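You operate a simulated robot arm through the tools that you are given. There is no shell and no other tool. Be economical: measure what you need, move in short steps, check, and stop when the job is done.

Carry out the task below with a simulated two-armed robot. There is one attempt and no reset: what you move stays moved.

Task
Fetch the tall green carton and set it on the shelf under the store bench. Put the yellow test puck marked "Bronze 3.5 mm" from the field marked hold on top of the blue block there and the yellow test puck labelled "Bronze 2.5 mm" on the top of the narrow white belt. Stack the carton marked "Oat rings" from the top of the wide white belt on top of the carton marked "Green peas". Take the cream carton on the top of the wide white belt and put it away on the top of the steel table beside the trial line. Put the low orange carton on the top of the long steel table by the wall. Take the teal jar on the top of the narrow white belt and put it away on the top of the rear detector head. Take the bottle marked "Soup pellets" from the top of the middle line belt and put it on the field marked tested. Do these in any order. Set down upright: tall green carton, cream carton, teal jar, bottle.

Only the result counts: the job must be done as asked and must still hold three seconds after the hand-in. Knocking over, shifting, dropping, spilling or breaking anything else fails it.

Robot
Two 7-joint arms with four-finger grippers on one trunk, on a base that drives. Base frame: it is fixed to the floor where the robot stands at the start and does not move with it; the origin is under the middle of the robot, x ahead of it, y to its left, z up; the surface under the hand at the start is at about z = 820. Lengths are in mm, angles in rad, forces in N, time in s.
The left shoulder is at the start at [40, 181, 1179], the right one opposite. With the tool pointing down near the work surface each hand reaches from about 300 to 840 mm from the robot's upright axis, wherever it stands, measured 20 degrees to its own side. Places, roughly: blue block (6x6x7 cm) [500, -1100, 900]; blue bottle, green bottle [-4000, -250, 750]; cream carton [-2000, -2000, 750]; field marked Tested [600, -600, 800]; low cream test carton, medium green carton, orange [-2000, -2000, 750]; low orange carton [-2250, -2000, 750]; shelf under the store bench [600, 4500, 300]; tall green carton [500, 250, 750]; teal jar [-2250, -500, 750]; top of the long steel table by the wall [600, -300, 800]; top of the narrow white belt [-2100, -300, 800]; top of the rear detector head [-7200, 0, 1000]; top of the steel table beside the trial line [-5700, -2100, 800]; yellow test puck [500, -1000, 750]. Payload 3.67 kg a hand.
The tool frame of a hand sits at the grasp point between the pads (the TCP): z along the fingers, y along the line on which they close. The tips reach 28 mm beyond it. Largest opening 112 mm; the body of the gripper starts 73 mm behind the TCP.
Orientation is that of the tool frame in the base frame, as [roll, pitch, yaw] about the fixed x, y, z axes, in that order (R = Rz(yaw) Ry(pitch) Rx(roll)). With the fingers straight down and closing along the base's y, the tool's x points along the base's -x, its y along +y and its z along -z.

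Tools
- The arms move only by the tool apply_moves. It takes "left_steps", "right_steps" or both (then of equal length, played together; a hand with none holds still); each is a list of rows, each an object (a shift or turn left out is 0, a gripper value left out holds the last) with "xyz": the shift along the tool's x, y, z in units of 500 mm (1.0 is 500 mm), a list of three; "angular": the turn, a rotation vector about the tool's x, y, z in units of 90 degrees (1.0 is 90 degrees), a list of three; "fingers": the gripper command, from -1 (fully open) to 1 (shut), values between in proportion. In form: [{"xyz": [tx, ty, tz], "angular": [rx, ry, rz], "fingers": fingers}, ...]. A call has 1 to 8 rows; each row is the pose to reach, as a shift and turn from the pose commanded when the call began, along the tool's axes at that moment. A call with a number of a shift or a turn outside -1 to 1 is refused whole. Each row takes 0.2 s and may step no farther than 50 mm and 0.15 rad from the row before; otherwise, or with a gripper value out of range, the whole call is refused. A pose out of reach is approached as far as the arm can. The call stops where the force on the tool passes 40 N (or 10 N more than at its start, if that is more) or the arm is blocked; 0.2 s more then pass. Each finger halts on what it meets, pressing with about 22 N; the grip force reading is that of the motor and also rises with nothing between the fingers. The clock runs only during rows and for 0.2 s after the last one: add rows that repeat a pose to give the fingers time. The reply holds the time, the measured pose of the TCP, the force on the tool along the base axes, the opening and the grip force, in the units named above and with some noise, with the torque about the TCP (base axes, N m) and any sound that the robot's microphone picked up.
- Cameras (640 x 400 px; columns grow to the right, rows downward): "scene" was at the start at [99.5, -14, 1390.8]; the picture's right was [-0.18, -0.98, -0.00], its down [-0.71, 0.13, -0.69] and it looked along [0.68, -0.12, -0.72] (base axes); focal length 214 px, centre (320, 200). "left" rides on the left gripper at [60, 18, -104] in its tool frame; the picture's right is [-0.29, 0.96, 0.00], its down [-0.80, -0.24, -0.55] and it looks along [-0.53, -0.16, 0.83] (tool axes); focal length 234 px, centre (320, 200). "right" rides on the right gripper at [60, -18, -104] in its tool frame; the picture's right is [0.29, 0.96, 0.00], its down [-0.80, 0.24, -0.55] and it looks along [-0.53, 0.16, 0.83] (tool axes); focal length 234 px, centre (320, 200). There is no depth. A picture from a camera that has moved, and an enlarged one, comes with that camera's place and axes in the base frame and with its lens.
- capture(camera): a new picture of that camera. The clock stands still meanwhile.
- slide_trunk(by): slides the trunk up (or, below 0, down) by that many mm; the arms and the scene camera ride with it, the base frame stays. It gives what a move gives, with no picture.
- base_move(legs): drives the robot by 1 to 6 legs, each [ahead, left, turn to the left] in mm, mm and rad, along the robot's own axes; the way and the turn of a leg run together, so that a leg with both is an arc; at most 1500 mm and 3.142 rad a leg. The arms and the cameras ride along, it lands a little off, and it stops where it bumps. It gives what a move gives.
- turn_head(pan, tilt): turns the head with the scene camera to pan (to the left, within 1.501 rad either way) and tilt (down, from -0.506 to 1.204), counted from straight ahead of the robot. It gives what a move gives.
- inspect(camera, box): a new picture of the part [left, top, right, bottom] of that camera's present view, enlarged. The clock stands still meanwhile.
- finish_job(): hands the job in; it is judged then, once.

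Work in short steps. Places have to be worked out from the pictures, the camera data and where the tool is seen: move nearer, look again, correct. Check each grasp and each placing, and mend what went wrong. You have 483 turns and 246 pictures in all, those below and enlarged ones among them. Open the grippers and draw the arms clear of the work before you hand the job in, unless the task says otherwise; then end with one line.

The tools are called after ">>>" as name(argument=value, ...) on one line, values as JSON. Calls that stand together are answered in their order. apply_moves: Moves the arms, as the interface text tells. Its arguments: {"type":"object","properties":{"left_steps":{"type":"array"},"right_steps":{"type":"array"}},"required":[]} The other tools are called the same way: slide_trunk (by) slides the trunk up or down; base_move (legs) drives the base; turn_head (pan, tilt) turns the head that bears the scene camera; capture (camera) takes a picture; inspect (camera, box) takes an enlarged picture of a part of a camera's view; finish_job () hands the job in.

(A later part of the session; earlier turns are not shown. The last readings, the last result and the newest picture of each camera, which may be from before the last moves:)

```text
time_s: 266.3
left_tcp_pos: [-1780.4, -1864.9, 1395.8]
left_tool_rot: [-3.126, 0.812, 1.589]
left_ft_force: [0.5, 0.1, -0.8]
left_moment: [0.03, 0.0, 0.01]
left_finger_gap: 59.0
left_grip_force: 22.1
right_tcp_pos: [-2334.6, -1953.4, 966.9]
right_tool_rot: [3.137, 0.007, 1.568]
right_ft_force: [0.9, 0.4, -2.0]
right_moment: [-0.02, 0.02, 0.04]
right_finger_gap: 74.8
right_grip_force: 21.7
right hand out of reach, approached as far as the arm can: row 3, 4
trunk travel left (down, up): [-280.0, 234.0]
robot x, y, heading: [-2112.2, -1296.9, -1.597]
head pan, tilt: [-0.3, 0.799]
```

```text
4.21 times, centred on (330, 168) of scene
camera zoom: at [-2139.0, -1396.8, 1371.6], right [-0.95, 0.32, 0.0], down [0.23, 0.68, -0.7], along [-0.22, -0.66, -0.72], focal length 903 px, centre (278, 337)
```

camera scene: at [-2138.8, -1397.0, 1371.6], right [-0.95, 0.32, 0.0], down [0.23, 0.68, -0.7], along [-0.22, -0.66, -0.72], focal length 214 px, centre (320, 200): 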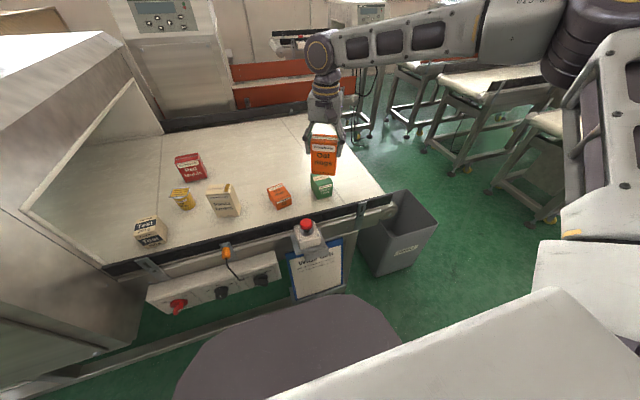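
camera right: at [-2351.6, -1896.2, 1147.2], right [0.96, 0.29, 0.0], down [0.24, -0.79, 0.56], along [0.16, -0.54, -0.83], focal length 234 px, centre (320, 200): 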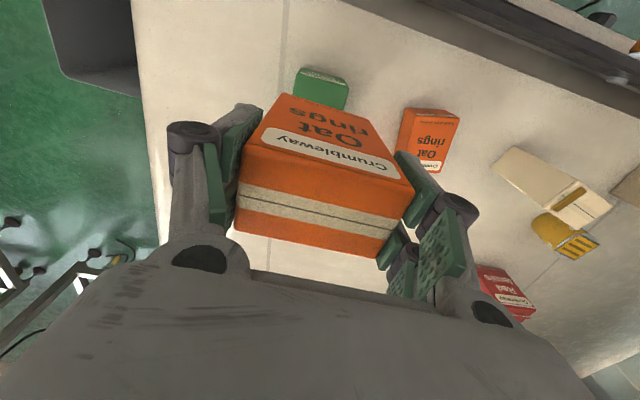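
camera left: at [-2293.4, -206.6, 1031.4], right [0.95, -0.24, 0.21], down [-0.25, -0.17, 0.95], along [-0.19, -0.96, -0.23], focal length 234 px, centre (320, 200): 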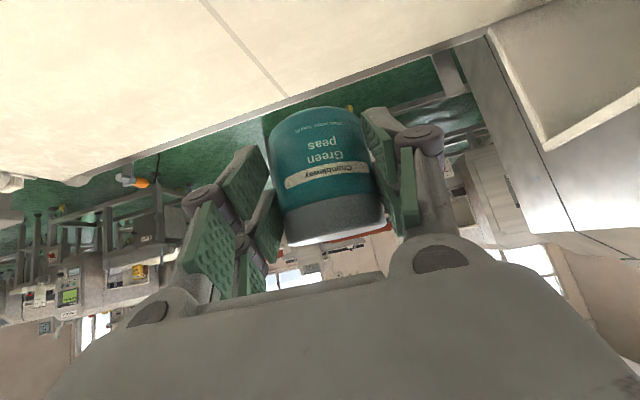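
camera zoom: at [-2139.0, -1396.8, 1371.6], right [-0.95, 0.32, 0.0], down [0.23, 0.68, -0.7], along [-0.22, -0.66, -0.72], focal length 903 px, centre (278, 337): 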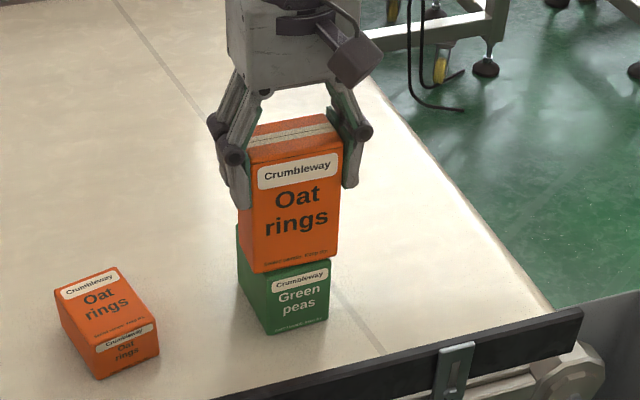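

The arm is at its reach limit a few millimetres above. I lower the trunk slightly.

>>> slide_trunk(by=-5)

```text
time_s: 266.9
left_tcp_pos: [-1781.1, -1862.9, 1391.6]
left_tool_rot: [-3.126, 0.813, 1.591]
left_ft_force: [0.1, 0.0, -0.4]
left_moment: [0.07, -0.01, -0.01]
left_finger_gap: 59.4
left_grip_force: 21.5
right_tcp_pos: [-2334.0, -1952.4, 964.4]
right_tool_rot: [3.133, 0.013, 1.566]
right_ft_force: [-3.3, 0.0, 16.6]
right_moment: [0.25, 0.1, 0.13]
right_finger_gap: 75.1
right_grip_force: 21.9
trunk travel left (down, up): [-275.0, 239.0]
robot x, y, heading: [-2115.4, -1303.5, -1.596]
head pan, tilt: [-0.3, 0.799]
```

Contact at about 18 N. I release and lift away.

>>> apply_moves(right_steps=[{"xyz": [0, 0, 0], "fingers": -0.6}, {"xyz": [0, 0, 0], "fingers": -1}, {"xyz": [0, 0, 0], "fingers": -1}, {"xyz": [0, 0, -0.06]}, {"xyz": [0, 0, -0.15]}, {"xyz": [0, 0, -0.24]}])

>>> inspect(camera="scene", box=[200, 120, 360, 220])

```text
time_s: 268.3
left_tcp_pos: [-1780.2, -1864.1, 1391.6]
left_tool_rot: [-3.123, 0.811, 1.591]
left_ft_force: [0.4, 0.7, -2.4]
left_moment: [0.03, 0.01, -0.04]
left_finger_gap: 59.6
left_grip_force: 21.9
right_tcp_pos: [-2334.6, -1951.4, 1081.4]
right_tool_rot: [3.138, 0.008, 1.567]
right_ft_force: [0.0, -0.2, 0.0]
right_moment: [0.05, -0.03, 0.02]
right_finger_gap: 112.2
right_grip_force: 0.1
trunk travel left (down, up): [-275.0, 239.0]
robot x, y, heading: [-2111.5, -1300.2, -1.593]
head pan, tilt: [-0.3, 0.799]
```

```text
4.00 times, centred on (280, 170) of scene
camera zoom: at [-2138.7, -1395.9, 1366.8], right [-0.95, 0.32, 0.0], down [0.23, 0.68, -0.7], along [-0.22, -0.66, -0.72], focal length 858 px, centre (480, 320)
```

zoom: 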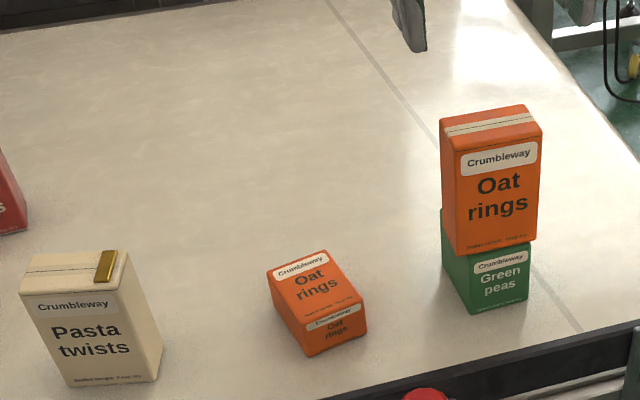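

The Oat rings carton stands on the green one. Next is the cream carton, top centre near (-1997,-1959) and yawed about -12°. I turn left 0.495 rad and move a little closer.

>>> base_move(legs=[[0, 0, 0.495], [71, -36, 0]])

>>> turn_head(pan=-0.3, tilt=0.85)

>>> capture(camera="scene")

>>> capture(camera="right")

```text
time_s: 270.9
left_tcp_pos: [-1550.0, -1716.4, 1389.9]
left_tool_rot: [-3.123, 0.813, 2.09]
left_ft_force: [0.4, -1.1, -1.7]
left_moment: [0.06, -0.01, -0.01]
left_finger_gap: 59.4
left_grip_force: 22.2
right_tcp_pos: [-1995.1, -2058.7, 1079.4]
right_tool_rot: [3.135, 0.008, 2.066]
right_ft_force: [0.4, -0.4, -0.5]
right_moment: [0.05, 0.03, 0.0]
right_finger_gap: 112.0
right_grip_force: 0.1
trunk travel left (down, up): [-275.0, 239.0]
robot x, y, heading: [-2114.0, -1377.2, -1.097]
head pan, tilt: [-0.3, 0.799]
```

```text
time_s: 271.5
left_tcp_pos: [-1549.8, -1716.8, 1390.5]
left_tool_rot: [-3.125, 0.81, 2.087]
left_ft_force: [0.5, -0.9, -1.8]
left_moment: [0.05, 0.02, 0.0]
left_finger_gap: 59.4
left_grip_force: 21.6
right_tcp_pos: [-1995.8, -2059.3, 1078.8]
right_tool_rot: [3.135, 0.007, 2.066]
right_ft_force: [0.3, 0.2, -0.6]
right_moment: [0.05, 0.01, 0.01]
right_finger_gap: 112.2
right_grip_force: 0.0
trunk travel left (down, up): [-275.0, 239.0]
robot x, y, heading: [-2112.4, -1375.6, -1.094]
head pan, tilt: [-0.3, 0.85]
```

```text
136 pictures are left
camera scene: at [-2089.0, -1475.3, 1362.6], right [-0.98, -0.17, 0.0], down [-0.13, 0.74, -0.66], along [0.11, -0.65, -0.75], focal length 214 px, centre (320, 200)
```

scene: 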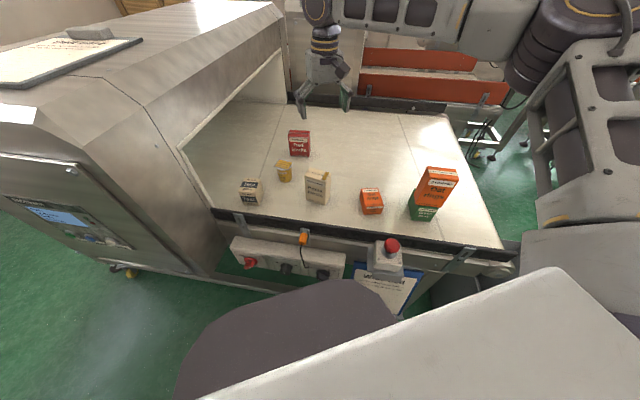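

```text
135 pictures are left
camera right: at [-2041.1, -2014.8, 1181.7], right [0.71, 0.71, 0.0], down [0.59, -0.59, 0.56], along [0.4, -0.39, -0.83], focal length 234 px, centre (320, 200)
```

right: 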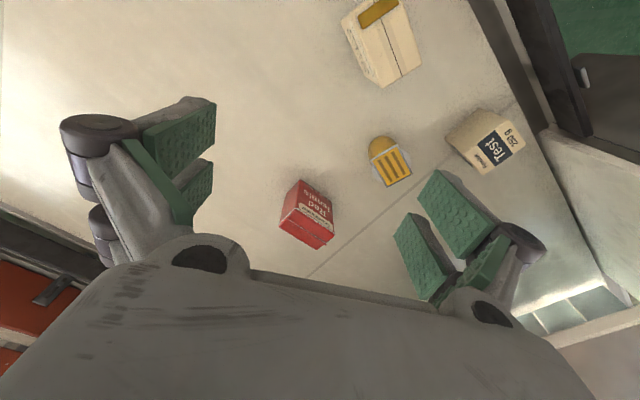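

I bring the hand above the cream carton, turned to close along its long side.

>>> apply_moves(right_steps=[{"xyz": [0.035, 0.019, 0.04], "angular": [0, 0, 0.089]}, {"xyz": [0.071, 0.037, 0.08], "angular": [0, 0, 0.178]}, {"xyz": [0.106, 0.056, 0.12], "angular": [0, 0, 0.267]}, {"xyz": [0.142, 0.075, 0.16], "angular": [0, 0, 0.356]}, {"xyz": [0.177, 0.093, 0.208], "angular": [0, 0, 0.444]}, {"xyz": [0.177, 0.093, 0.208], "angular": [0, 0, 0.444]}])

>>> capture(camera="right")

>>> inspect(camera="scene", box=[250, 110, 390, 220])

```text
time_s: 272.9
left_tcp_pos: [-1551.4, -1715.4, 1390.1]
left_tool_rot: [-3.125, 0.813, 2.089]
left_ft_force: [-0.2, -0.4, -0.9]
left_moment: [0.01, 0.03, 0.02]
left_finger_gap: 59.0
left_grip_force: 22.2
right_tcp_pos: [-1995.8, -1958.4, 974.9]
right_tool_rot: [3.131, 0.004, 1.37]
right_ft_force: [0.7, -0.9, 0.8]
right_moment: [-0.03, -0.02, -0.01]
right_finger_gap: 112.1
right_grip_force: 0.1
trunk travel left (down, up): [-275.0, 239.0]
robot x, y, heading: [-2109.5, -1378.0, -1.095]
head pan, tilt: [-0.3, 0.85]
```

```text
134 pictures are left
camera right: at [-2002.2, -1896.0, 1078.4], right [1.0, 0.09, 0.01], down [0.07, -0.83, 0.56], along [0.06, -0.56, -0.83], focal length 234 px, centre (320, 200)
```

right: 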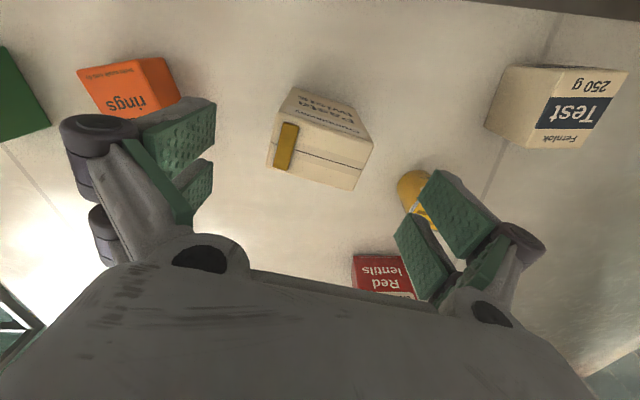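

```text
3.64 times, centred on (320, 165) of scene
camera zoom: at [-2089.2, -1473.8, 1362.7], right [-0.98, -0.17, 0.0], down [-0.13, 0.74, -0.66], along [0.11, -0.65, -0.75], focal length 780 px, centre (320, 327)
```

zoom: 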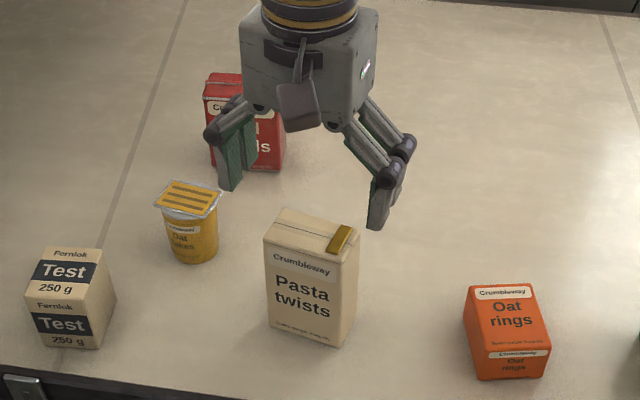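

The carton centre refines to (-1998,-1967), yaw -11°. I descend 80 mm and close.

>>> apply_moves(right_steps=[{"xyz": [-0.018, 0, 0.06]}, {"xyz": [-0.018, 0, 0.12]}, {"xyz": [-0.018, 0, 0.16]}, {"xyz": [-0.018, 0, 0.16], "fingers": 0}, {"xyz": [-0.018, 0, 0.16], "fingers": 1}, {"xyz": [-0.018, 0, 0.16], "fingers": 1}])

>>> inspect(camera="scene", box=[250, 110, 390, 220])

```text
time_s: 274.3
left_tcp_pos: [-1551.0, -1715.2, 1389.8]
left_tool_rot: [-3.124, 0.813, 2.088]
left_ft_force: [-0.9, 0.1, -1.5]
left_moment: [0.02, 0.03, 0.01]
left_finger_gap: 59.3
left_grip_force: 21.7
right_tcp_pos: [-1997.1, -1967.0, 895.9]
right_tool_rot: [3.132, 0.003, 1.372]
right_ft_force: [0.9, -0.6, 2.2]
right_moment: [-0.06, -0.15, 0.02]
right_finger_gap: 74.9
right_grip_force: 22.2
trunk travel left (down, up): [-275.0, 239.0]
robot x, y, heading: [-2109.9, -1377.6, -1.094]
head pan, tilt: [-0.3, 0.85]
```

```text
3.64 times, centred on (320, 165) of scene
camera zoom: at [-2089.2, -1473.8, 1362.7], right [-0.98, -0.17, 0.0], down [-0.13, 0.74, -0.66], along [0.11, -0.65, -0.75], focal length 780 px, centre (320, 327)
```

zoom: 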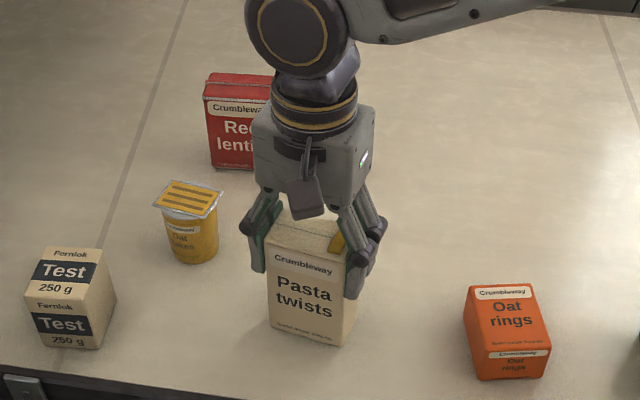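

Gripped. I lift it 180 mm, then back off and turn to face -y again.

>>> apply_moves(right_steps=[{"xyz": [0, 0, -0.09]}, {"xyz": [0, 0, -0.18]}, {"xyz": [0, 0, -0.27]}, {"xyz": [0, 0, -0.36]}])

>>> slide_trunk(by=80)

>>> base_move(legs=[[-350, 0, 0], [0, 0, -0.48]])

>>> turn_head(pan=-1.0, tilt=0.4)

>>> capture(camera="scene")

```text
time_s: 275.3
left_tcp_pos: [-1549.8, -1714.1, 1391.9]
left_tool_rot: [-3.123, 0.811, 2.089]
left_ft_force: [0.8, 1.3, -1.4]
left_moment: [0.01, 0.05, -0.03]
left_finger_gap: 59.1
left_grip_force: 22.2
right_tcp_pos: [-1999.4, -1965.9, 1077.2]
right_tool_rot: [3.133, 0.003, 1.37]
right_ft_force: [0.0, 0.5, -1.7]
right_moment: [0.0, 0.0, 0.02]
right_finger_gap: 75.0
right_grip_force: 22.1
trunk travel left (down, up): [-275.0, 239.0]
robot x, y, heading: [-2112.5, -1380.7, -1.099]
head pan, tilt: [-0.3, 0.85]
```

```text
time_s: 276.5
left_tcp_pos: [-1550.4, -1715.5, 1469.3]
left_tool_rot: [-3.124, 0.811, 2.088]
left_ft_force: [0.1, 0.0, -1.1]
left_moment: [0.06, 0.03, -0.02]
left_finger_gap: 59.3
left_grip_force: 22.1
right_tcp_pos: [-1999.0, -1966.6, 1155.8]
right_tool_rot: [3.132, 0.002, 1.368]
right_ft_force: [0.2, 0.3, -1.4]
right_moment: [0.01, 0.03, 0.02]
right_finger_gap: 75.2
right_grip_force: 21.9
trunk travel left (down, up): [-355.0, 159.0]
robot x, y, heading: [-2111.7, -1380.0, -1.098]
head pan, tilt: [-0.3, 0.85]
```

```text
time_s: 280.3
left_tcp_pos: [-1924.9, -1622.2, 1470.2]
left_tool_rot: [-3.124, 0.812, 1.618]
left_ft_force: [-0.4, -0.3, -2.0]
left_moment: [0.02, 0.01, 0.01]
left_finger_gap: 59.1
left_grip_force: 21.9
right_tcp_pos: [-2438.0, -1642.6, 1156.0]
right_tool_rot: [3.134, 0.002, 0.898]
right_ft_force: [0.3, 0.4, -2.5]
right_moment: [-0.04, -0.01, 0.0]
right_finger_gap: 75.0
right_grip_force: 22.1
trunk travel left (down, up): [-355.0, 159.0]
robot x, y, heading: [-2273.9, -1066.0, -1.569]
head pan, tilt: [-0.3, 0.85]
```

```text
time_s: 281.3
left_tcp_pos: [-1923.5, -1621.9, 1470.0]
left_tool_rot: [-3.125, 0.812, 1.619]
left_ft_force: [0.3, 0.1, -0.6]
left_moment: [0.07, -0.01, -0.01]
left_finger_gap: 59.1
left_grip_force: 21.8
right_tcp_pos: [-2438.3, -1642.4, 1155.2]
right_tool_rot: [3.134, 0.003, 0.899]
right_ft_force: [-0.1, -0.7, -0.9]
right_moment: [0.0, 0.03, 0.0]
right_finger_gap: 74.8
right_grip_force: 22.2
trunk travel left (down, up): [-355.0, 159.0]
robot x, y, heading: [-2272.7, -1069.2, -1.566]
head pan, tilt: [-1.0, 0.4]
```

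```text
131 pictures are left
camera scene: at [-2350.5, -1138.2, 1481.0], right [-0.54, 0.84, 0.0], down [0.33, 0.21, -0.92], along [-0.77, -0.5, -0.39], focal length 214 px, centre (320, 200)
```

scene: 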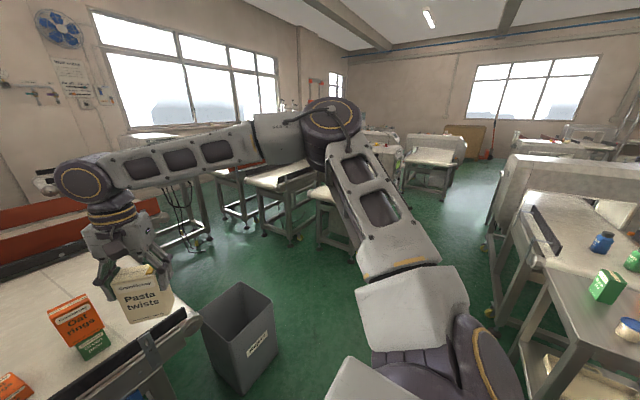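

The aisle toward -x is open. I drive 2500 mm to the right and look for the steel table beside the trial line.

>>> base_move(legs=[[0, -1500, 0], [0, -1000, 0]])

>>> turn_head(pan=-0.5, tilt=0.4)

>>> capture(camera="scene")

```text
time_s: 293.9
left_tcp_pos: [-4421.9, -1629.4, 1470.3]
left_tool_rot: [-3.124, 0.812, 1.625]
left_ft_force: [0.9, -0.5, -1.9]
left_moment: [0.02, 0.0, -0.02]
left_finger_gap: 59.0
left_grip_force: 21.8
right_tcp_pos: [-4935.5, -1652.0, 1156.6]
right_tool_rot: [3.132, 0.001, 0.904]
right_ft_force: [-0.6, -0.6, -1.6]
right_moment: [0.03, 0.01, 0.03]
right_finger_gap: 74.8
right_grip_force: 22.0
trunk travel left (down, up): [-355.0, 159.0]
robot x, y, heading: [-4766.5, -1078.0, -1.564]
head pan, tilt: [-1.0, 0.4]
```

```text
time_s: 294.9
left_tcp_pos: [-4421.1, -1630.4, 1470.8]
left_tool_rot: [-3.125, 0.813, 1.622]
left_ft_force: [-0.3, 0.0, -0.9]
left_moment: [0.03, 0.01, -0.02]
left_finger_gap: 59.2
left_grip_force: 21.9
right_tcp_pos: [-4935.4, -1651.6, 1155.8]
right_tool_rot: [3.133, 0.003, 0.902]
right_ft_force: [-0.7, 0.6, -0.9]
right_moment: [0.0, 0.03, 0.02]
right_finger_gap: 74.8
right_grip_force: 22.0
trunk travel left (down, up): [-355.0, 159.0]
robot x, y, heading: [-4771.4, -1075.7, -1.564]
head pan, tilt: [-0.499, 0.4]
```

```text
130 pictures are left
camera scene: at [-4815.2, -1177.9, 1481.1], right [-0.88, 0.47, 0.0], down [0.18, 0.34, -0.92], along [-0.44, -0.81, -0.39], focal length 214 px, centre (320, 200)
```

scene: 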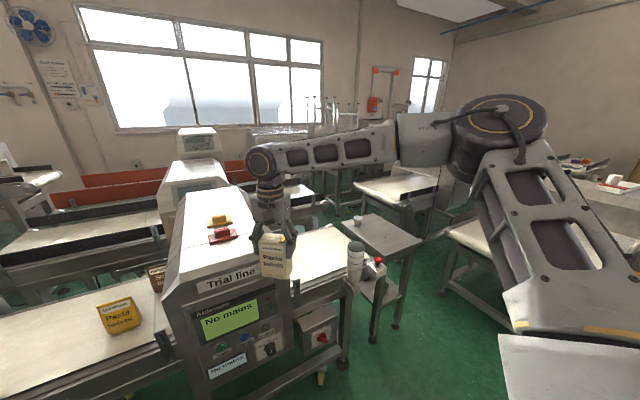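

The trial line is ahead, and the steel table with a cup on it is on its right near (-5640,-1960). I drive right 670 mm and ahead 200 mm.

>>> base_move(legs=[[0, -670, 0], [200, 0, 0]])

>>> turn_head(pan=-0.3, tilt=0.8)

>>> capture(camera="scene")

>>> capture(camera="right")

```text
time_s: 299.9
left_tcp_pos: [-5091.5, -1831.4, 1471.6]
left_tool_rot: [-3.123, 0.813, 1.625]
left_ft_force: [0.0, -0.8, -1.5]
left_moment: [0.03, 0.03, -0.02]
left_finger_gap: 59.0
left_grip_force: 21.9
right_tcp_pos: [-5603.0, -1854.9, 1155.9]
right_tool_rot: [3.132, 0.003, 0.904]
right_ft_force: [-0.9, 0.2, -2.1]
right_moment: [0.0, 0.03, -0.01]
right_finger_gap: 74.7
right_grip_force: 21.9
trunk travel left (down, up): [-355.0, 159.0]
robot x, y, heading: [-5442.3, -1278.3, -1.565]
head pan, tilt: [-0.499, 0.4]
```

```text
time_s: 300.8
left_tcp_pos: [-5091.2, -1832.6, 1469.9]
left_tool_rot: [-3.125, 0.81, 1.623]
left_ft_force: [-0.1, 0.5, -1.1]
left_moment: [0.02, -0.04, -0.02]
left_finger_gap: 59.2
left_grip_force: 22.8
right_tcp_pos: [-5603.4, -1855.3, 1155.1]
right_tool_rot: [3.134, 0.002, 0.905]
right_ft_force: [0.5, -0.3, -2.0]
right_moment: [0.01, 0.0, -0.01]
right_finger_gap: 74.9
right_grip_force: 22.1
trunk travel left (down, up): [-355.0, 159.0]
robot x, y, heading: [-5438.6, -1281.9, -1.565]
head pan, tilt: [-0.3, 0.799]
```

```text
129 pictures are left
camera scene: at [-5464.5, -1377.4, 1446.0], right [-0.96, 0.29, 0.0], down [0.21, 0.69, -0.7], along [-0.2, -0.67, -0.72], focal length 214 px, centre (320, 200)
```

scene: 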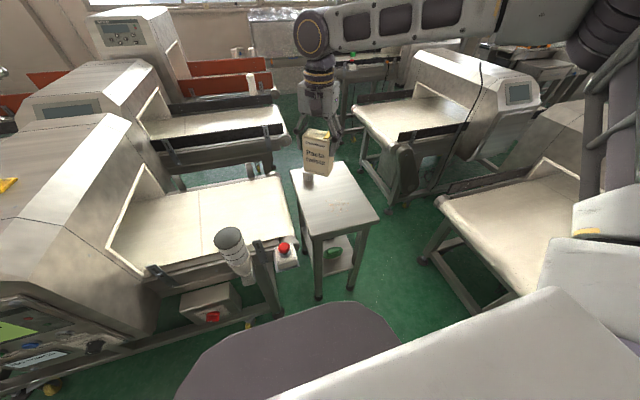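

```text
128 pictures are left
camera right: at [-5581.9, -1796.7, 1258.6], right [0.93, -0.37, 0.01], down [-0.31, -0.77, 0.56], along [-0.2, -0.52, -0.83], focal length 234 px, centre (320, 200)
```

right: 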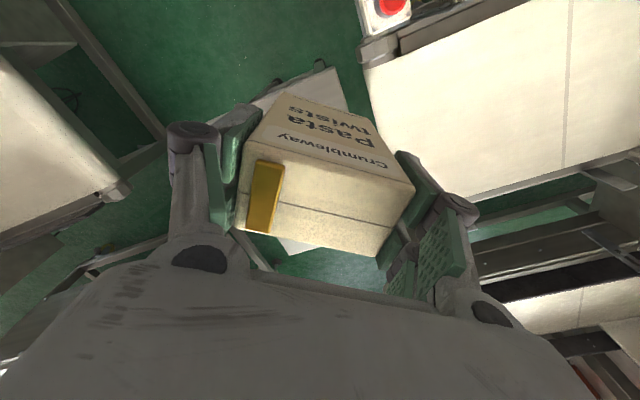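

The steel table spans about x -5555..-5860, y -1830..-2200, with a small cup at (-5628,-2097). I drive so the carton hangs over (-5785,-1905) and lower the trunk.

>>> base_move(legs=[[55, -175, 0]])

>>> slide_trunk(by=-75)

>>> capture(camera="scene")

>>> capture(camera="right")

```text
time_s: 302.3
left_tcp_pos: [-5260.1, -1886.8, 1470.2]
left_tool_rot: [-3.123, 0.812, 1.629]
left_ft_force: [-0.1, 0.7, -1.6]
left_moment: [0.04, -0.01, -0.03]
left_finger_gap: 59.0
left_grip_force: 22.1
right_tcp_pos: [-5775.7, -1912.2, 1156.1]
right_tool_rot: [3.132, 0.003, 0.906]
right_ft_force: [0.1, 0.5, -1.4]
right_moment: [0.01, 0.06, -0.02]
right_finger_gap: 74.9
right_grip_force: 22.5
trunk travel left (down, up): [-355.0, 159.0]
robot x, y, heading: [-5612.2, -1335.7, -1.556]
head pan, tilt: [-0.3, 0.799]
```

```text
time_s: 303.4
left_tcp_pos: [-5262.6, -1888.0, 1396.6]
left_tool_rot: [-3.124, 0.811, 1.626]
left_ft_force: [1.2, -0.1, -1.7]
left_moment: [0.05, 0.06, 0.0]
left_finger_gap: 59.1
left_grip_force: 21.7
right_tcp_pos: [-5776.1, -1912.6, 1082.2]
right_tool_rot: [3.132, 0.004, 0.907]
right_ft_force: [-1.3, -0.4, -1.6]
right_moment: [-0.01, 0.03, -0.02]
right_finger_gap: 74.8
right_grip_force: 21.7
trunk travel left (down, up): [-280.0, 234.0]
robot x, y, heading: [-5619.1, -1337.3, -1.558]
head pan, tilt: [-0.3, 0.799]
```

```text
127 pictures are left
camera scene: at [-5638.0, -1433.2, 1371.6], right [-0.96, 0.29, 0.0], down [0.2, 0.69, -0.7], along [-0.2, -0.67, -0.72], focal length 214 px, centre (320, 200)
```

scene: 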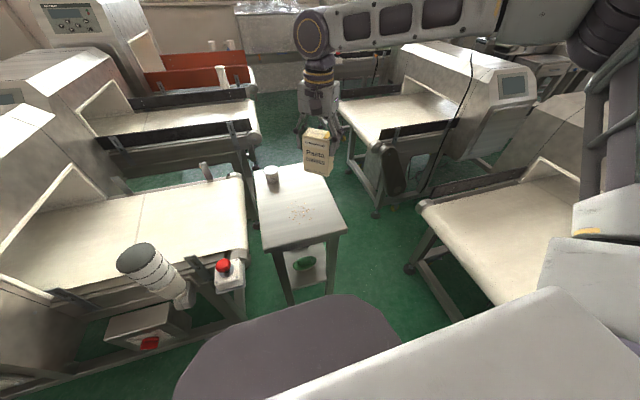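

```text
126 pictures are left
camera right: at [-5754.5, -1852.6, 1184.7], right [0.93, -0.36, 0.01], down [-0.31, -0.77, 0.56], along [-0.2, -0.52, -0.83], focal length 234 px, centre (320, 200)
```

right: 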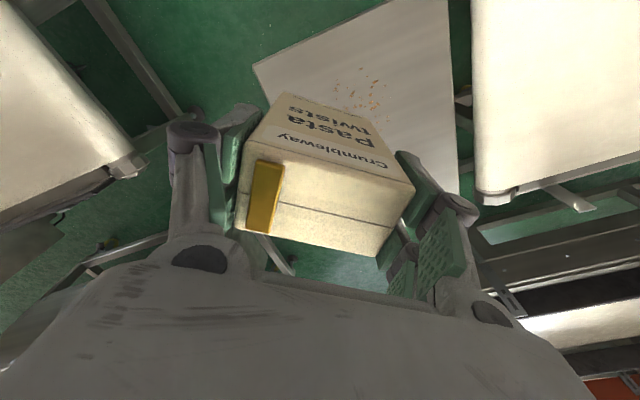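

Comparing views, the table top is around z 770 with its near edge at y ≈ -1845. I move the carton further over it, to about (-5788,-1968), and lower the trunk 70 mm more.

>>> apply_moves(right_steps=[{"xyz": [-0.05, 0.026, 0]}, {"xyz": [-0.099, 0.052, 0]}, {"xyz": [-0.099, 0.052, 0]}])

>>> slide_trunk(by=-70)

>>> apply_moves(right_steps=[{"xyz": [0, 0, 0.08]}, {"xyz": [0, 0, 0.16]}, {"xyz": [0, 0, 0.24]}])

>>> capture(camera="scene")

```text
time_s: 304.2
left_tcp_pos: [-5262.8, -1886.9, 1396.5]
left_tool_rot: [-3.123, 0.815, 1.627]
left_ft_force: [-0.5, 0.1, -0.4]
left_moment: [0.04, -0.01, -0.01]
left_finger_gap: 59.1
left_grip_force: 21.9
right_tcp_pos: [-5786.3, -1965.6, 1082.5]
right_tool_rot: [3.13, 0.002, 0.907]
right_ft_force: [0.5, 0.6, -0.9]
right_moment: [-0.01, 0.0, -0.05]
right_finger_gap: 75.0
right_grip_force: 22.2
trunk travel left (down, up): [-280.0, 234.0]
robot x, y, heading: [-5617.0, -1334.8, -1.565]
head pan, tilt: [-0.3, 0.799]
```

```text
time_s: 305.3
left_tcp_pos: [-5262.9, -1886.9, 1326.0]
left_tool_rot: [-3.124, 0.811, 1.627]
left_ft_force: [-0.3, -0.6, -1.1]
left_moment: [0.02, -0.02, 0.01]
left_finger_gap: 59.2
left_grip_force: 21.7
right_tcp_pos: [-5787.0, -1965.9, 1012.6]
right_tool_rot: [3.13, 0.004, 0.907]
right_ft_force: [-0.6, -0.5, -1.3]
right_moment: [-0.03, -0.01, -0.01]
right_finger_gap: 74.8
right_grip_force: 22.2
trunk travel left (down, up): [-210.0, 304.0]
robot x, y, heading: [-5615.1, -1335.7, -1.563]
head pan, tilt: [-0.3, 0.799]
```

```text
time_s: 306.1
left_tcp_pos: [-5263.8, -1888.4, 1326.4]
left_tool_rot: [-3.124, 0.81, 1.626]
left_ft_force: [0.5, -0.1, -2.0]
left_moment: [0.01, 0.04, 0.0]
left_finger_gap: 58.9
left_grip_force: 21.7
right_tcp_pos: [-5785.1, -1966.9, 892.2]
right_tool_rot: [3.13, 0.001, 0.906]
right_ft_force: [-0.7, -0.4, -2.9]
right_moment: [0.0, 0.02, 0.01]
right_finger_gap: 74.8
right_grip_force: 22.2
trunk travel left (down, up): [-210.0, 304.0]
robot x, y, heading: [-5614.5, -1334.5, -1.563]
head pan, tilt: [-0.3, 0.799]
```

```text
125 pictures are left
camera scene: at [-5638.6, -1434.3, 1302.2], right [-0.96, 0.29, 0.0], down [0.2, 0.69, -0.7], along [-0.2, -0.67, -0.72], focal length 214 px, centre (320, 200)
```

scene: 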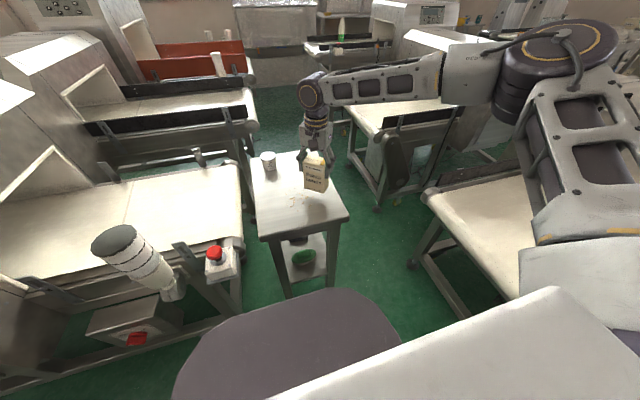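

The carton is inside the table outline. I keep lowering in small rows until contact.

>>> apply_moves(right_steps=[{"xyz": [0, 0, 0.02]}, {"xyz": [0, 0, 0.028]}, {"xyz": [0, 0, 0.036]}, {"xyz": [0, 0, 0.044]}, {"xyz": [0, 0, 0.052]}, {"xyz": [0, 0, 0.06]}, {"xyz": [0, 0, 0.068]}, {"xyz": [0, 0, 0.076]}])

>>> inspect(camera="scene", box=[240, 110, 360, 250])

```text
time_s: 307.9
left_tcp_pos: [-5262.3, -1887.7, 1326.1]
left_tool_rot: [-3.124, 0.811, 1.626]
left_ft_force: [-1.1, 0.2, -0.8]
left_moment: [0.04, -0.03, -0.02]
left_finger_gap: 59.1
left_grip_force: 21.7
right_tcp_pos: [-5787.7, -1963.8, 856.7]
right_tool_rot: [3.129, 0.003, 0.906]
right_ft_force: [0.1, -0.1, -1.7]
right_moment: [0.02, 0.03, 0.04]
right_finger_gap: 75.1
right_grip_force: 22.2
right hand out of reach, approached as far as the arm can: row 6, 7, 8
trunk travel left (down, up): [-210.0, 304.0]
robot x, y, heading: [-5616.6, -1334.7, -1.558]
head pan, tilt: [-0.3, 0.799]
```

```text
2.86 times, centred on (300, 180) of scene
camera zoom: at [-5638.3, -1433.4, 1302.3], right [-0.96, 0.29, 0.0], down [0.2, 0.69, -0.7], along [-0.2, -0.67, -0.72], focal length 613 px, centre (377, 257)
```

zoom: 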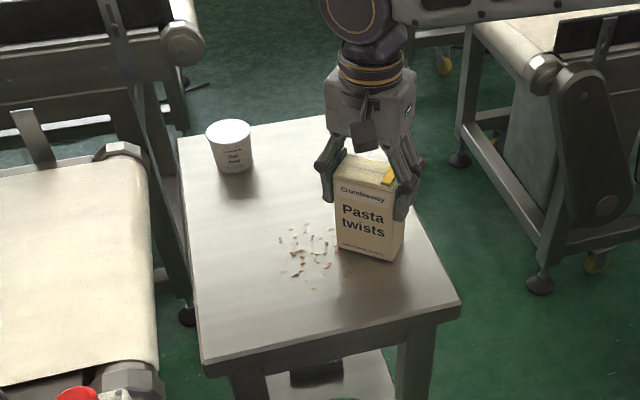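

Still above the table at the arm's limit. I lower by the trunk, which stops on contact.

>>> slide_trunk(by=-12)

```text
time_s: 308.5
left_tcp_pos: [-5262.6, -1886.2, 1315.2]
left_tool_rot: [-3.123, 0.814, 1.626]
left_ft_force: [0.2, -0.7, -0.6]
left_moment: [0.06, 0.01, 0.0]
left_finger_gap: 59.2
left_grip_force: 22.4
right_tcp_pos: [-5787.6, -1963.5, 847.1]
right_tool_rot: [3.127, 0.004, 0.906]
right_ft_force: [0.4, 0.2, 16.5]
right_moment: [-0.02, 0.15, -0.16]
right_finger_gap: 75.0
right_grip_force: 22.2
trunk travel left (down, up): [-198.0, 316.0]
robot x, y, heading: [-5615.9, -1335.1, -1.562]
head pan, tilt: [-0.3, 0.799]
```

Contact. I release and lift.

>>> apply_moves(right_steps=[{"xyz": [0, 0, 0], "fingers": -0.6}, {"xyz": [0, 0, 0], "fingers": -1}, {"xyz": [0, 0, 0], "fingers": -1}, {"xyz": [0, 0, -0.06]}, {"xyz": [0, 0, -0.15]}, {"xyz": [0, 0, -0.24]}, {"xyz": [0, 0, -0.33]}])

>>> inspect(camera="scene", box=[240, 110, 360, 250])

```text
time_s: 310.1
left_tcp_pos: [-5263.8, -1886.2, 1315.6]
left_tool_rot: [-3.126, 0.813, 1.628]
left_ft_force: [1.1, -0.6, -0.6]
left_moment: [0.04, 0.05, 0.02]
left_finger_gap: 59.0
left_grip_force: 22.0
right_tcp_pos: [-5789.5, -1962.2, 1010.0]
right_tool_rot: [3.128, 0.003, 0.907]
right_ft_force: [-1.1, -0.5, 0.8]
right_moment: [0.01, 0.0, -0.04]
right_finger_gap: 111.8
right_grip_force: 0.0
trunk travel left (down, up): [-198.0, 316.0]
robot x, y, heading: [-5615.0, -1333.0, -1.566]
head pan, tilt: [-0.3, 0.799]
```

```text
2.86 times, centred on (300, 180) of scene
camera zoom: at [-5638.0, -1432.4, 1290.4], right [-0.96, 0.29, 0.0], down [0.2, 0.69, -0.7], along [-0.2, -0.67, -0.72], focal length 613 px, centre (377, 257)
```

zoom: 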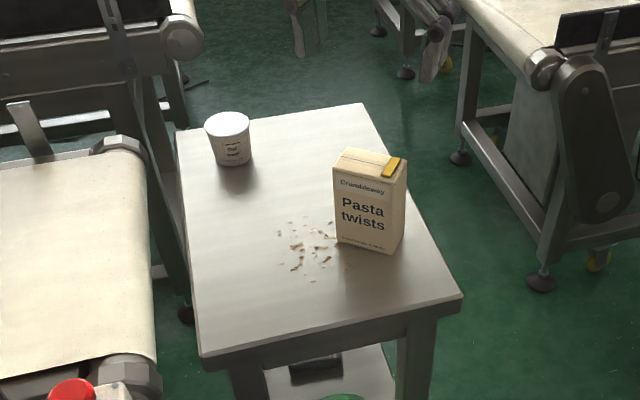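

The cream carton stands on the table, crumbs and cup untouched. I raise the trunk and right hand, back off, and look toward the rear detector.

>>> slide_trunk(by=160)

>>> apply_moves(right_steps=[{"xyz": [0.06, 0, -0.06]}, {"xyz": [0.12, 0, -0.12]}, {"xyz": [0.18, 0, -0.18]}, {"xyz": [0.2, 0, -0.25]}])

>>> base_move(legs=[[-250, 0, 0]])

>>> turn_head(pan=-1.5, tilt=0.35)

>>> capture(camera="scene")

```text
time_s: 311.9
left_tcp_pos: [-5262.3, -1887.8, 1473.1]
left_tool_rot: [-3.125, 0.81, 1.628]
left_ft_force: [-0.2, -0.6, -1.1]
left_moment: [0.04, 0.0, -0.01]
left_finger_gap: 59.1
left_grip_force: 22.4
right_tcp_pos: [-5788.3, -1963.8, 1166.5]
right_tool_rot: [3.13, 0.004, 0.906]
right_ft_force: [0.9, -0.4, -0.3]
right_moment: [-0.01, 0.0, 0.03]
right_finger_gap: 112.0
right_grip_force: 0.1
trunk travel left (down, up): [-358.0, 156.0]
robot x, y, heading: [-5614.7, -1334.0, -1.56]
head pan, tilt: [-0.3, 0.799]
```

```text
time_s: 312.9
left_tcp_pos: [-5263.1, -1887.4, 1472.1]
left_tool_rot: [-3.125, 0.811, 1.627]
left_ft_force: [0.1, 0.1, -0.7]
left_moment: [0.01, -0.01, 0.02]
left_finger_gap: 59.2
left_grip_force: 22.4
right_tcp_pos: [-5729.7, -1882.0, 1294.0]
right_tool_rot: [3.129, 0.005, 0.905]
right_ft_force: [-0.3, -0.1, 0.4]
right_moment: [0.02, 0.01, 0.01]
right_finger_gap: 112.3
right_grip_force: 0.0
trunk travel left (down, up): [-358.0, 156.0]
robot x, y, heading: [-5614.9, -1335.8, -1.558]
head pan, tilt: [-0.3, 0.799]
```

```text
time_s: 314.8
left_tcp_pos: [-5266.7, -1638.7, 1472.5]
left_tool_rot: [-3.125, 0.81, 1.625]
left_ft_force: [-0.4, -0.5, -1.4]
left_moment: [0.03, -0.01, -0.03]
left_finger_gap: 59.2
left_grip_force: 22.7
right_tcp_pos: [-5733.1, -1633.6, 1292.3]
right_tool_rot: [3.128, 0.002, 0.906]
right_ft_force: [-0.1, -0.3, -0.6]
right_moment: [0.02, 0.01, 0.02]
right_finger_gap: 112.1
right_grip_force: 0.0
trunk travel left (down, up): [-358.0, 156.0]
robot x, y, heading: [-5619.0, -1086.0, -1.558]
head pan, tilt: [-0.3, 0.799]
```

```text
time_s: 316.2
left_tcp_pos: [-5266.7, -1637.1, 1472.5]
left_tool_rot: [-3.125, 0.813, 1.627]
left_ft_force: [0.7, 0.4, -0.5]
left_moment: [0.05, -0.03, 0.01]
left_finger_gap: 59.2
left_grip_force: 22.0
right_tcp_pos: [-5732.2, -1630.8, 1292.9]
right_tool_rot: [3.131, 0.004, 0.905]
right_ft_force: [0.1, 0.8, 0.3]
right_moment: [0.02, 0.0, 0.04]
right_finger_gap: 111.9
right_grip_force: 0.1
trunk travel left (down, up): [-358.0, 156.0]
robot x, y, heading: [-5617.5, -1085.3, -1.563]
head pan, tilt: [-1.499, 0.351]
```

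```text
122 pictures are left
camera scene: at [-5710.5, -1112.2, 1488.6], right [-0.08, 1.0, 0.0], down [0.34, 0.03, -0.94], along [-0.94, -0.08, -0.34], focal length 214 px, centre (320, 200)
```

scene: 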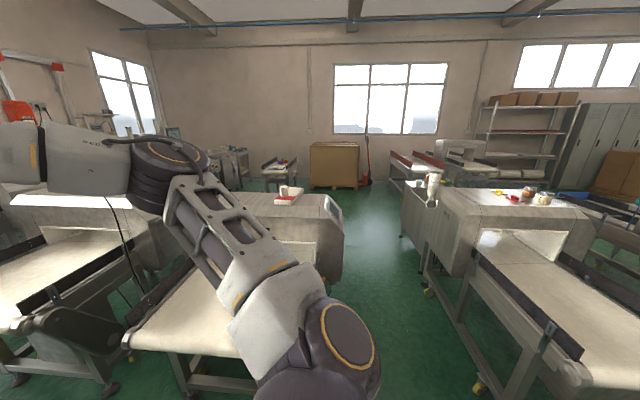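

The rear detector head with small items on top is at about x -6900..-7400, y -300..380, on the right-hand row. I turn around to face it and drive along to x ≈ -6900.

>>> base_move(legs=[[0, 0, -3.13], [0, 1280, 0]])

>>> turn_head(pan=0.3, tilt=0.5)

>>> capture(camera="scene")

```text
time_s: 327.6
left_tcp_pos: [-6441.7, -543.3, 1476.8]
left_tool_rot: [-3.14, 0.813, -1.49]
left_ft_force: [-1.6, 0.4, -1.3]
left_moment: [-0.07, -0.08, -0.05]
left_finger_gap: 59.1
left_grip_force: 22.5
right_tcp_pos: [-5977.2, -527.8, 1291.7]
right_tool_rot: [3.124, -0.004, -2.199]
right_ft_force: [-1.2, -0.2, 1.2]
right_moment: [-0.06, -0.17, 0.02]
right_finger_gap: 112.1
right_grip_force: 0.1
trunk travel left (down, up): [-358.0, 156.0]
robot x, y, heading: [-6080.6, -1078.9, 1.619]
head pan, tilt: [-1.499, 0.351]
stopped in leg 2: the robot was blocked; the commanded pose is now the measured one
```

```text
time_s: 329.4
left_tcp_pos: [-6435.7, -544.2, 1477.9]
left_tool_rot: [3.135, 0.813, -1.501]
left_ft_force: [0.3, -0.2, -0.1]
left_moment: [-0.07, 0.01, 0.02]
left_finger_gap: 59.4
left_grip_force: 21.8
right_tcp_pos: [-5970.5, -530.7, 1290.2]
right_tool_rot: [3.119, -0.005, -2.204]
right_ft_force: [0.1, -0.4, 0.3]
right_moment: [0.01, 0.0, 0.0]
right_finger_gap: 112.0
right_grip_force: 0.0
trunk travel left (down, up): [-358.0, 156.0]
robot x, y, heading: [-6080.6, -1080.6, 1.617]
head pan, tilt: [0.3, 0.499]
```

```text
121 pictures are left
camera scene: at [-6096.3, -976.0, 1475.2], right [0.94, 0.34, -0.01], down [0.15, -0.45, -0.88], along [-0.3, 0.83, -0.48], focal length 214 px, centre (320, 200)
```

scene: 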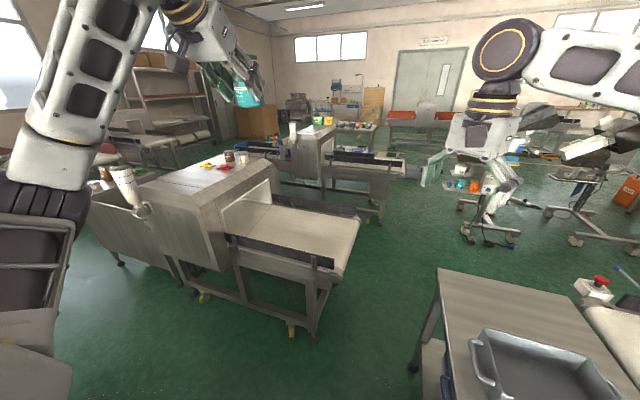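

Something in the aisle blocked the base. The rear line's near side is at y ≈ -250, so I move forward to y ≈ -740 first, then left 650 mm.

>>> base_move(legs=[[340, 0, 0], [0, 0, -0.047], [0, 600, 0]])

>>> turn_head(pan=0.3, tilt=0.65)

>>> capture(camera="scene")

```text
time_s: 330.2
left_tcp_pos: [-6449.0, -542.6, 1476.0]
left_tool_rot: [-3.132, 0.813, -1.481]
left_ft_force: [-1.7, 0.7, -1.3]
left_moment: [-0.03, -0.07, -0.04]
left_finger_gap: 59.0
left_grip_force: 22.1
right_tcp_pos: [-5982.8, -525.4, 1290.7]
right_tool_rot: [3.126, 0.001, -2.197]
right_ft_force: [-0.9, 0.1, -0.3]
right_moment: [-0.05, -0.08, 0.02]
right_finger_gap: 112.2
right_grip_force: 0.1
trunk travel left (down, up): [-358.0, 156.0]
robot x, y, heading: [-6079.1, -1079.9, 1.627]
head pan, tilt: [0.3, 0.499]
stopped in leg 1: the robot was blocked; the commanded pose is now the measured one
```

```text
time_s: 330.9
left_tcp_pos: [-6444.5, -542.3, 1476.9]
left_tool_rot: [-3.137, 0.817, -1.487]
left_ft_force: [0.1, -0.4, -1.6]
left_moment: [-0.07, -0.02, -0.02]
left_finger_gap: 59.1
left_grip_force: 21.8
right_tcp_pos: [-5979.0, -526.6, 1293.1]
right_tool_rot: [3.124, 0.001, -2.199]
right_ft_force: [0.2, 0.7, 0.3]
right_moment: [0.0, -0.01, 0.0]
right_finger_gap: 112.0
right_grip_force: 0.1
trunk travel left (down, up): [-358.0, 156.0]
robot x, y, heading: [-6080.6, -1077.2, 1.624]
head pan, tilt: [0.3, 0.649]
```

```text
120 pictures are left
camera scene: at [-6102.6, -976.3, 1461.9], right [0.94, 0.35, -0.01], down [0.2, -0.57, -0.8], along [-0.28, 0.75, -0.6], focal length 214 px, centre (320, 200)
```

scene: 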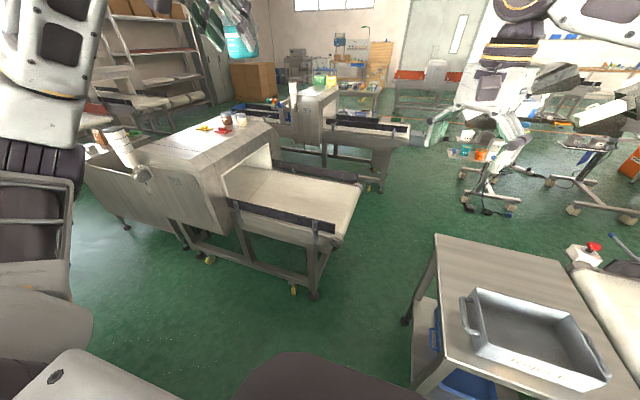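

I look to the left to see what touches.

>>> turn_head(pan=1.45, tilt=0.6)

>>> capture(camera="scene")

```text
time_s: 332.3
left_tcp_pos: [-6443.2, -540.7, 1477.5]
left_tool_rot: [-3.138, 0.816, -1.49]
left_ft_force: [-0.4, -0.7, -1.6]
left_moment: [-0.05, 0.02, 0.0]
left_finger_gap: 59.0
left_grip_force: 22.0
right_tcp_pos: [-5979.2, -524.9, 1292.6]
right_tool_rot: [3.122, -0.002, -2.199]
right_ft_force: [0.2, 0.4, 0.4]
right_moment: [0.01, 0.02, -0.03]
right_finger_gap: 112.0
right_grip_force: 0.2
trunk travel left (down, up): [-358.0, 156.0]
robot x, y, heading: [-6081.7, -1077.0, 1.622]
head pan, tilt: [1.45, 0.6]
```

```text
119 pictures are left
camera scene: at [-6159.8, -1050.9, 1466.5], right [0.07, 1.0, 0.0], down [0.56, -0.04, -0.83], along [-0.83, 0.06, -0.56], focal length 214 px, centre (320, 200)
```

scene: 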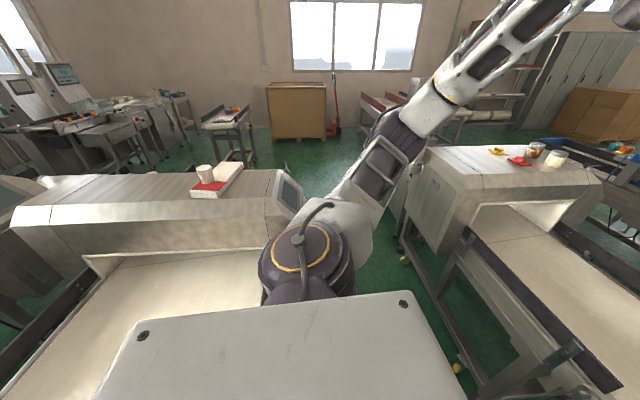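

The left shoulder touches the left-row detector's panel. I move right 100 mm, then forward 340 mm, then left 550 mm.

>>> base_move(legs=[[0, -100, 0], [350, 0, 0], [0, 0, -0.05], [0, 650, 0]])

>>> turn_head(pan=0.5, tilt=0.6)

>>> capture(camera="scene")

```text
time_s: 334.7
left_tcp_pos: [-6394.7, -350.8, 1476.4]
left_tool_rot: [3.136, 0.817, -1.464]
left_ft_force: [2.2, 1.5, -1.1]
left_moment: [-0.1, 0.11, 0.14]
left_finger_gap: 59.2
left_grip_force: 22.3
right_tcp_pos: [-5929.7, -315.4, 1289.4]
right_tool_rot: [3.124, -0.008, -2.168]
right_ft_force: [1.4, 1.0, -1.5]
right_moment: [-0.06, 0.17, 0.04]
right_finger_gap: 111.8
right_grip_force: 0.0
trunk travel left (down, up): [-358.0, 156.0]
robot x, y, heading: [-6018.8, -876.7, 1.657]
head pan, tilt: [1.45, 0.6]
stopped in leg 2: the robot was blocked; the commanded pose is now the measured one
```

```text
time_s: 336.0
left_tcp_pos: [-6410.7, -353.7, 1475.6]
left_tool_rot: [-3.127, 0.819, -1.449]
left_ft_force: [-0.4, -0.4, -1.9]
left_moment: [-0.08, -0.02, -0.04]
left_finger_gap: 59.0
left_grip_force: 21.5
right_tcp_pos: [-5944.0, -318.1, 1291.9]
right_tool_rot: [3.131, 0.0, -2.168]
right_ft_force: [-0.1, -0.4, -0.5]
right_moment: [0.0, -0.01, 0.0]
right_finger_gap: 112.0
right_grip_force: 0.1
trunk travel left (down, up): [-358.0, 156.0]
robot x, y, heading: [-6018.2, -874.0, 1.661]
head pan, tilt: [0.499, 0.6]
```

```text
118 pictures are left
camera scene: at [-6070.6, -780.8, 1465.7], right [0.83, 0.56, 0.0], down [0.31, -0.47, -0.82], along [-0.46, 0.69, -0.57], focal length 214 px, centre (320, 200)
```

scene: 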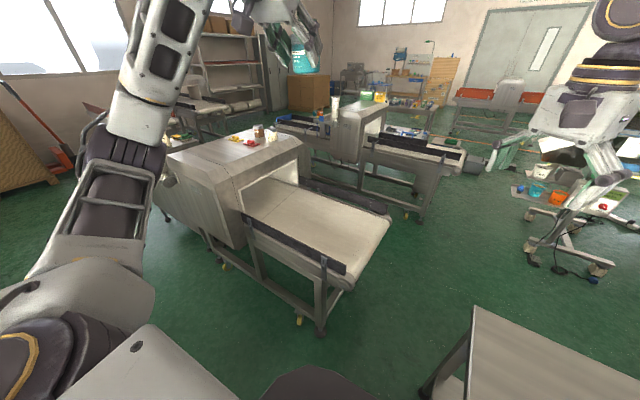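

Now the right front touches the table with the tray. I move left 200 mm, then forward 120 mm, straighten, and left 500 mm.

>>> base_move(legs=[[0, 220, 0], [0, 0, -0.09], [140, 0, 0], [0, 430, 0]])

>>> turn_head(pan=0.4, tilt=0.7)

>>> capture(camera="scene")

```text
time_s: 341.4
left_tcp_pos: [-7003.0, -195.7, 1476.5]
left_tool_rot: [-3.13, 0.818, -1.546]
left_ft_force: [0.3, -0.7, -0.3]
left_moment: [-0.01, -0.03, -0.01]
left_finger_gap: 59.1
left_grip_force: 22.2
right_tcp_pos: [-6535.7, -206.8, 1292.0]
right_tool_rot: [3.13, 0.001, -2.264]
right_ft_force: [0.3, -0.2, 0.3]
right_moment: [0.02, -0.03, -0.01]
right_finger_gap: 112.2
right_grip_force: 0.1
trunk travel left (down, up): [-358.0, 156.0]
robot x, y, heading: [-6660.0, -752.2, 1.566]
head pan, tilt: [0.499, 0.6]
```

```text
time_s: 342.1
left_tcp_pos: [-7003.1, -197.1, 1475.9]
left_tool_rot: [-3.129, 0.818, -1.547]
left_ft_force: [0.6, -0.1, -2.2]
left_moment: [-0.04, -0.02, -0.03]
left_finger_gap: 58.9
left_grip_force: 21.8
right_tcp_pos: [-6536.5, -204.6, 1291.3]
right_tool_rot: [3.128, -0.001, -2.264]
right_ft_force: [0.4, 0.3, -0.1]
right_moment: [0.0, 0.0, -0.01]
right_finger_gap: 111.9
right_grip_force: 0.1
trunk travel left (down, up): [-358.0, 156.0]
robot x, y, heading: [-6663.6, -754.8, 1.563]
head pan, tilt: [0.4, 0.7]
```

```text
117 pictures are left
camera scene: at [-6697.1, -653.0, 1457.2], right [0.92, 0.38, 0.0], down [0.25, -0.6, -0.76], along [-0.29, 0.71, -0.64], focal length 214 px, centre (320, 200)
```

scene: 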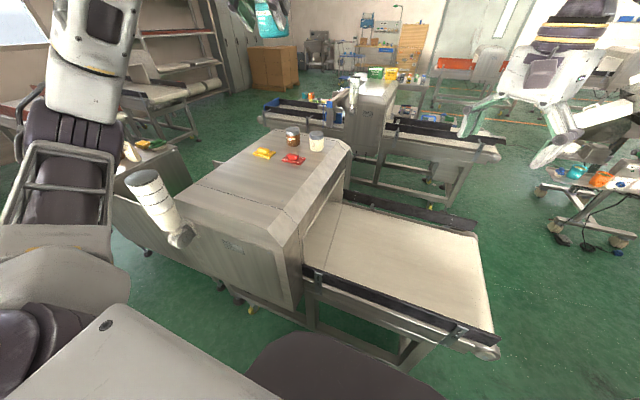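

The head's top is at about z 1025, with a bottle, a jar and red and yellow pieces at the back. I enlarge to find its flat area.

>>> inspect(camera="scene", box=[160, 110, 370, 260])

```text
2.67 times, centred on (265, 185) of scene
camera zoom: at [-6697.1, -653.0, 1457.2], right [0.92, 0.38, 0.0], down [0.25, -0.6, -0.76], along [-0.29, 0.71, -0.64], focal length 572 px, centre (467, 240)
```

zoom: 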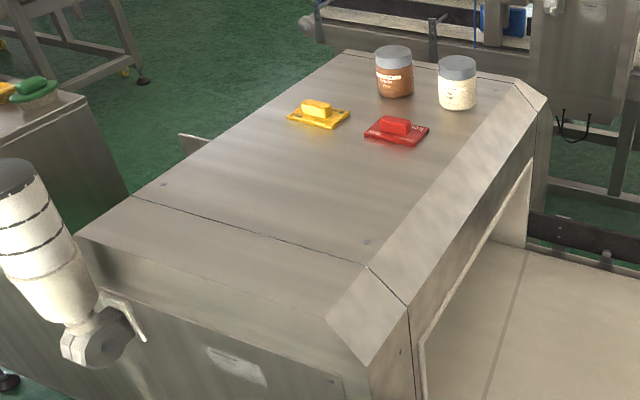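

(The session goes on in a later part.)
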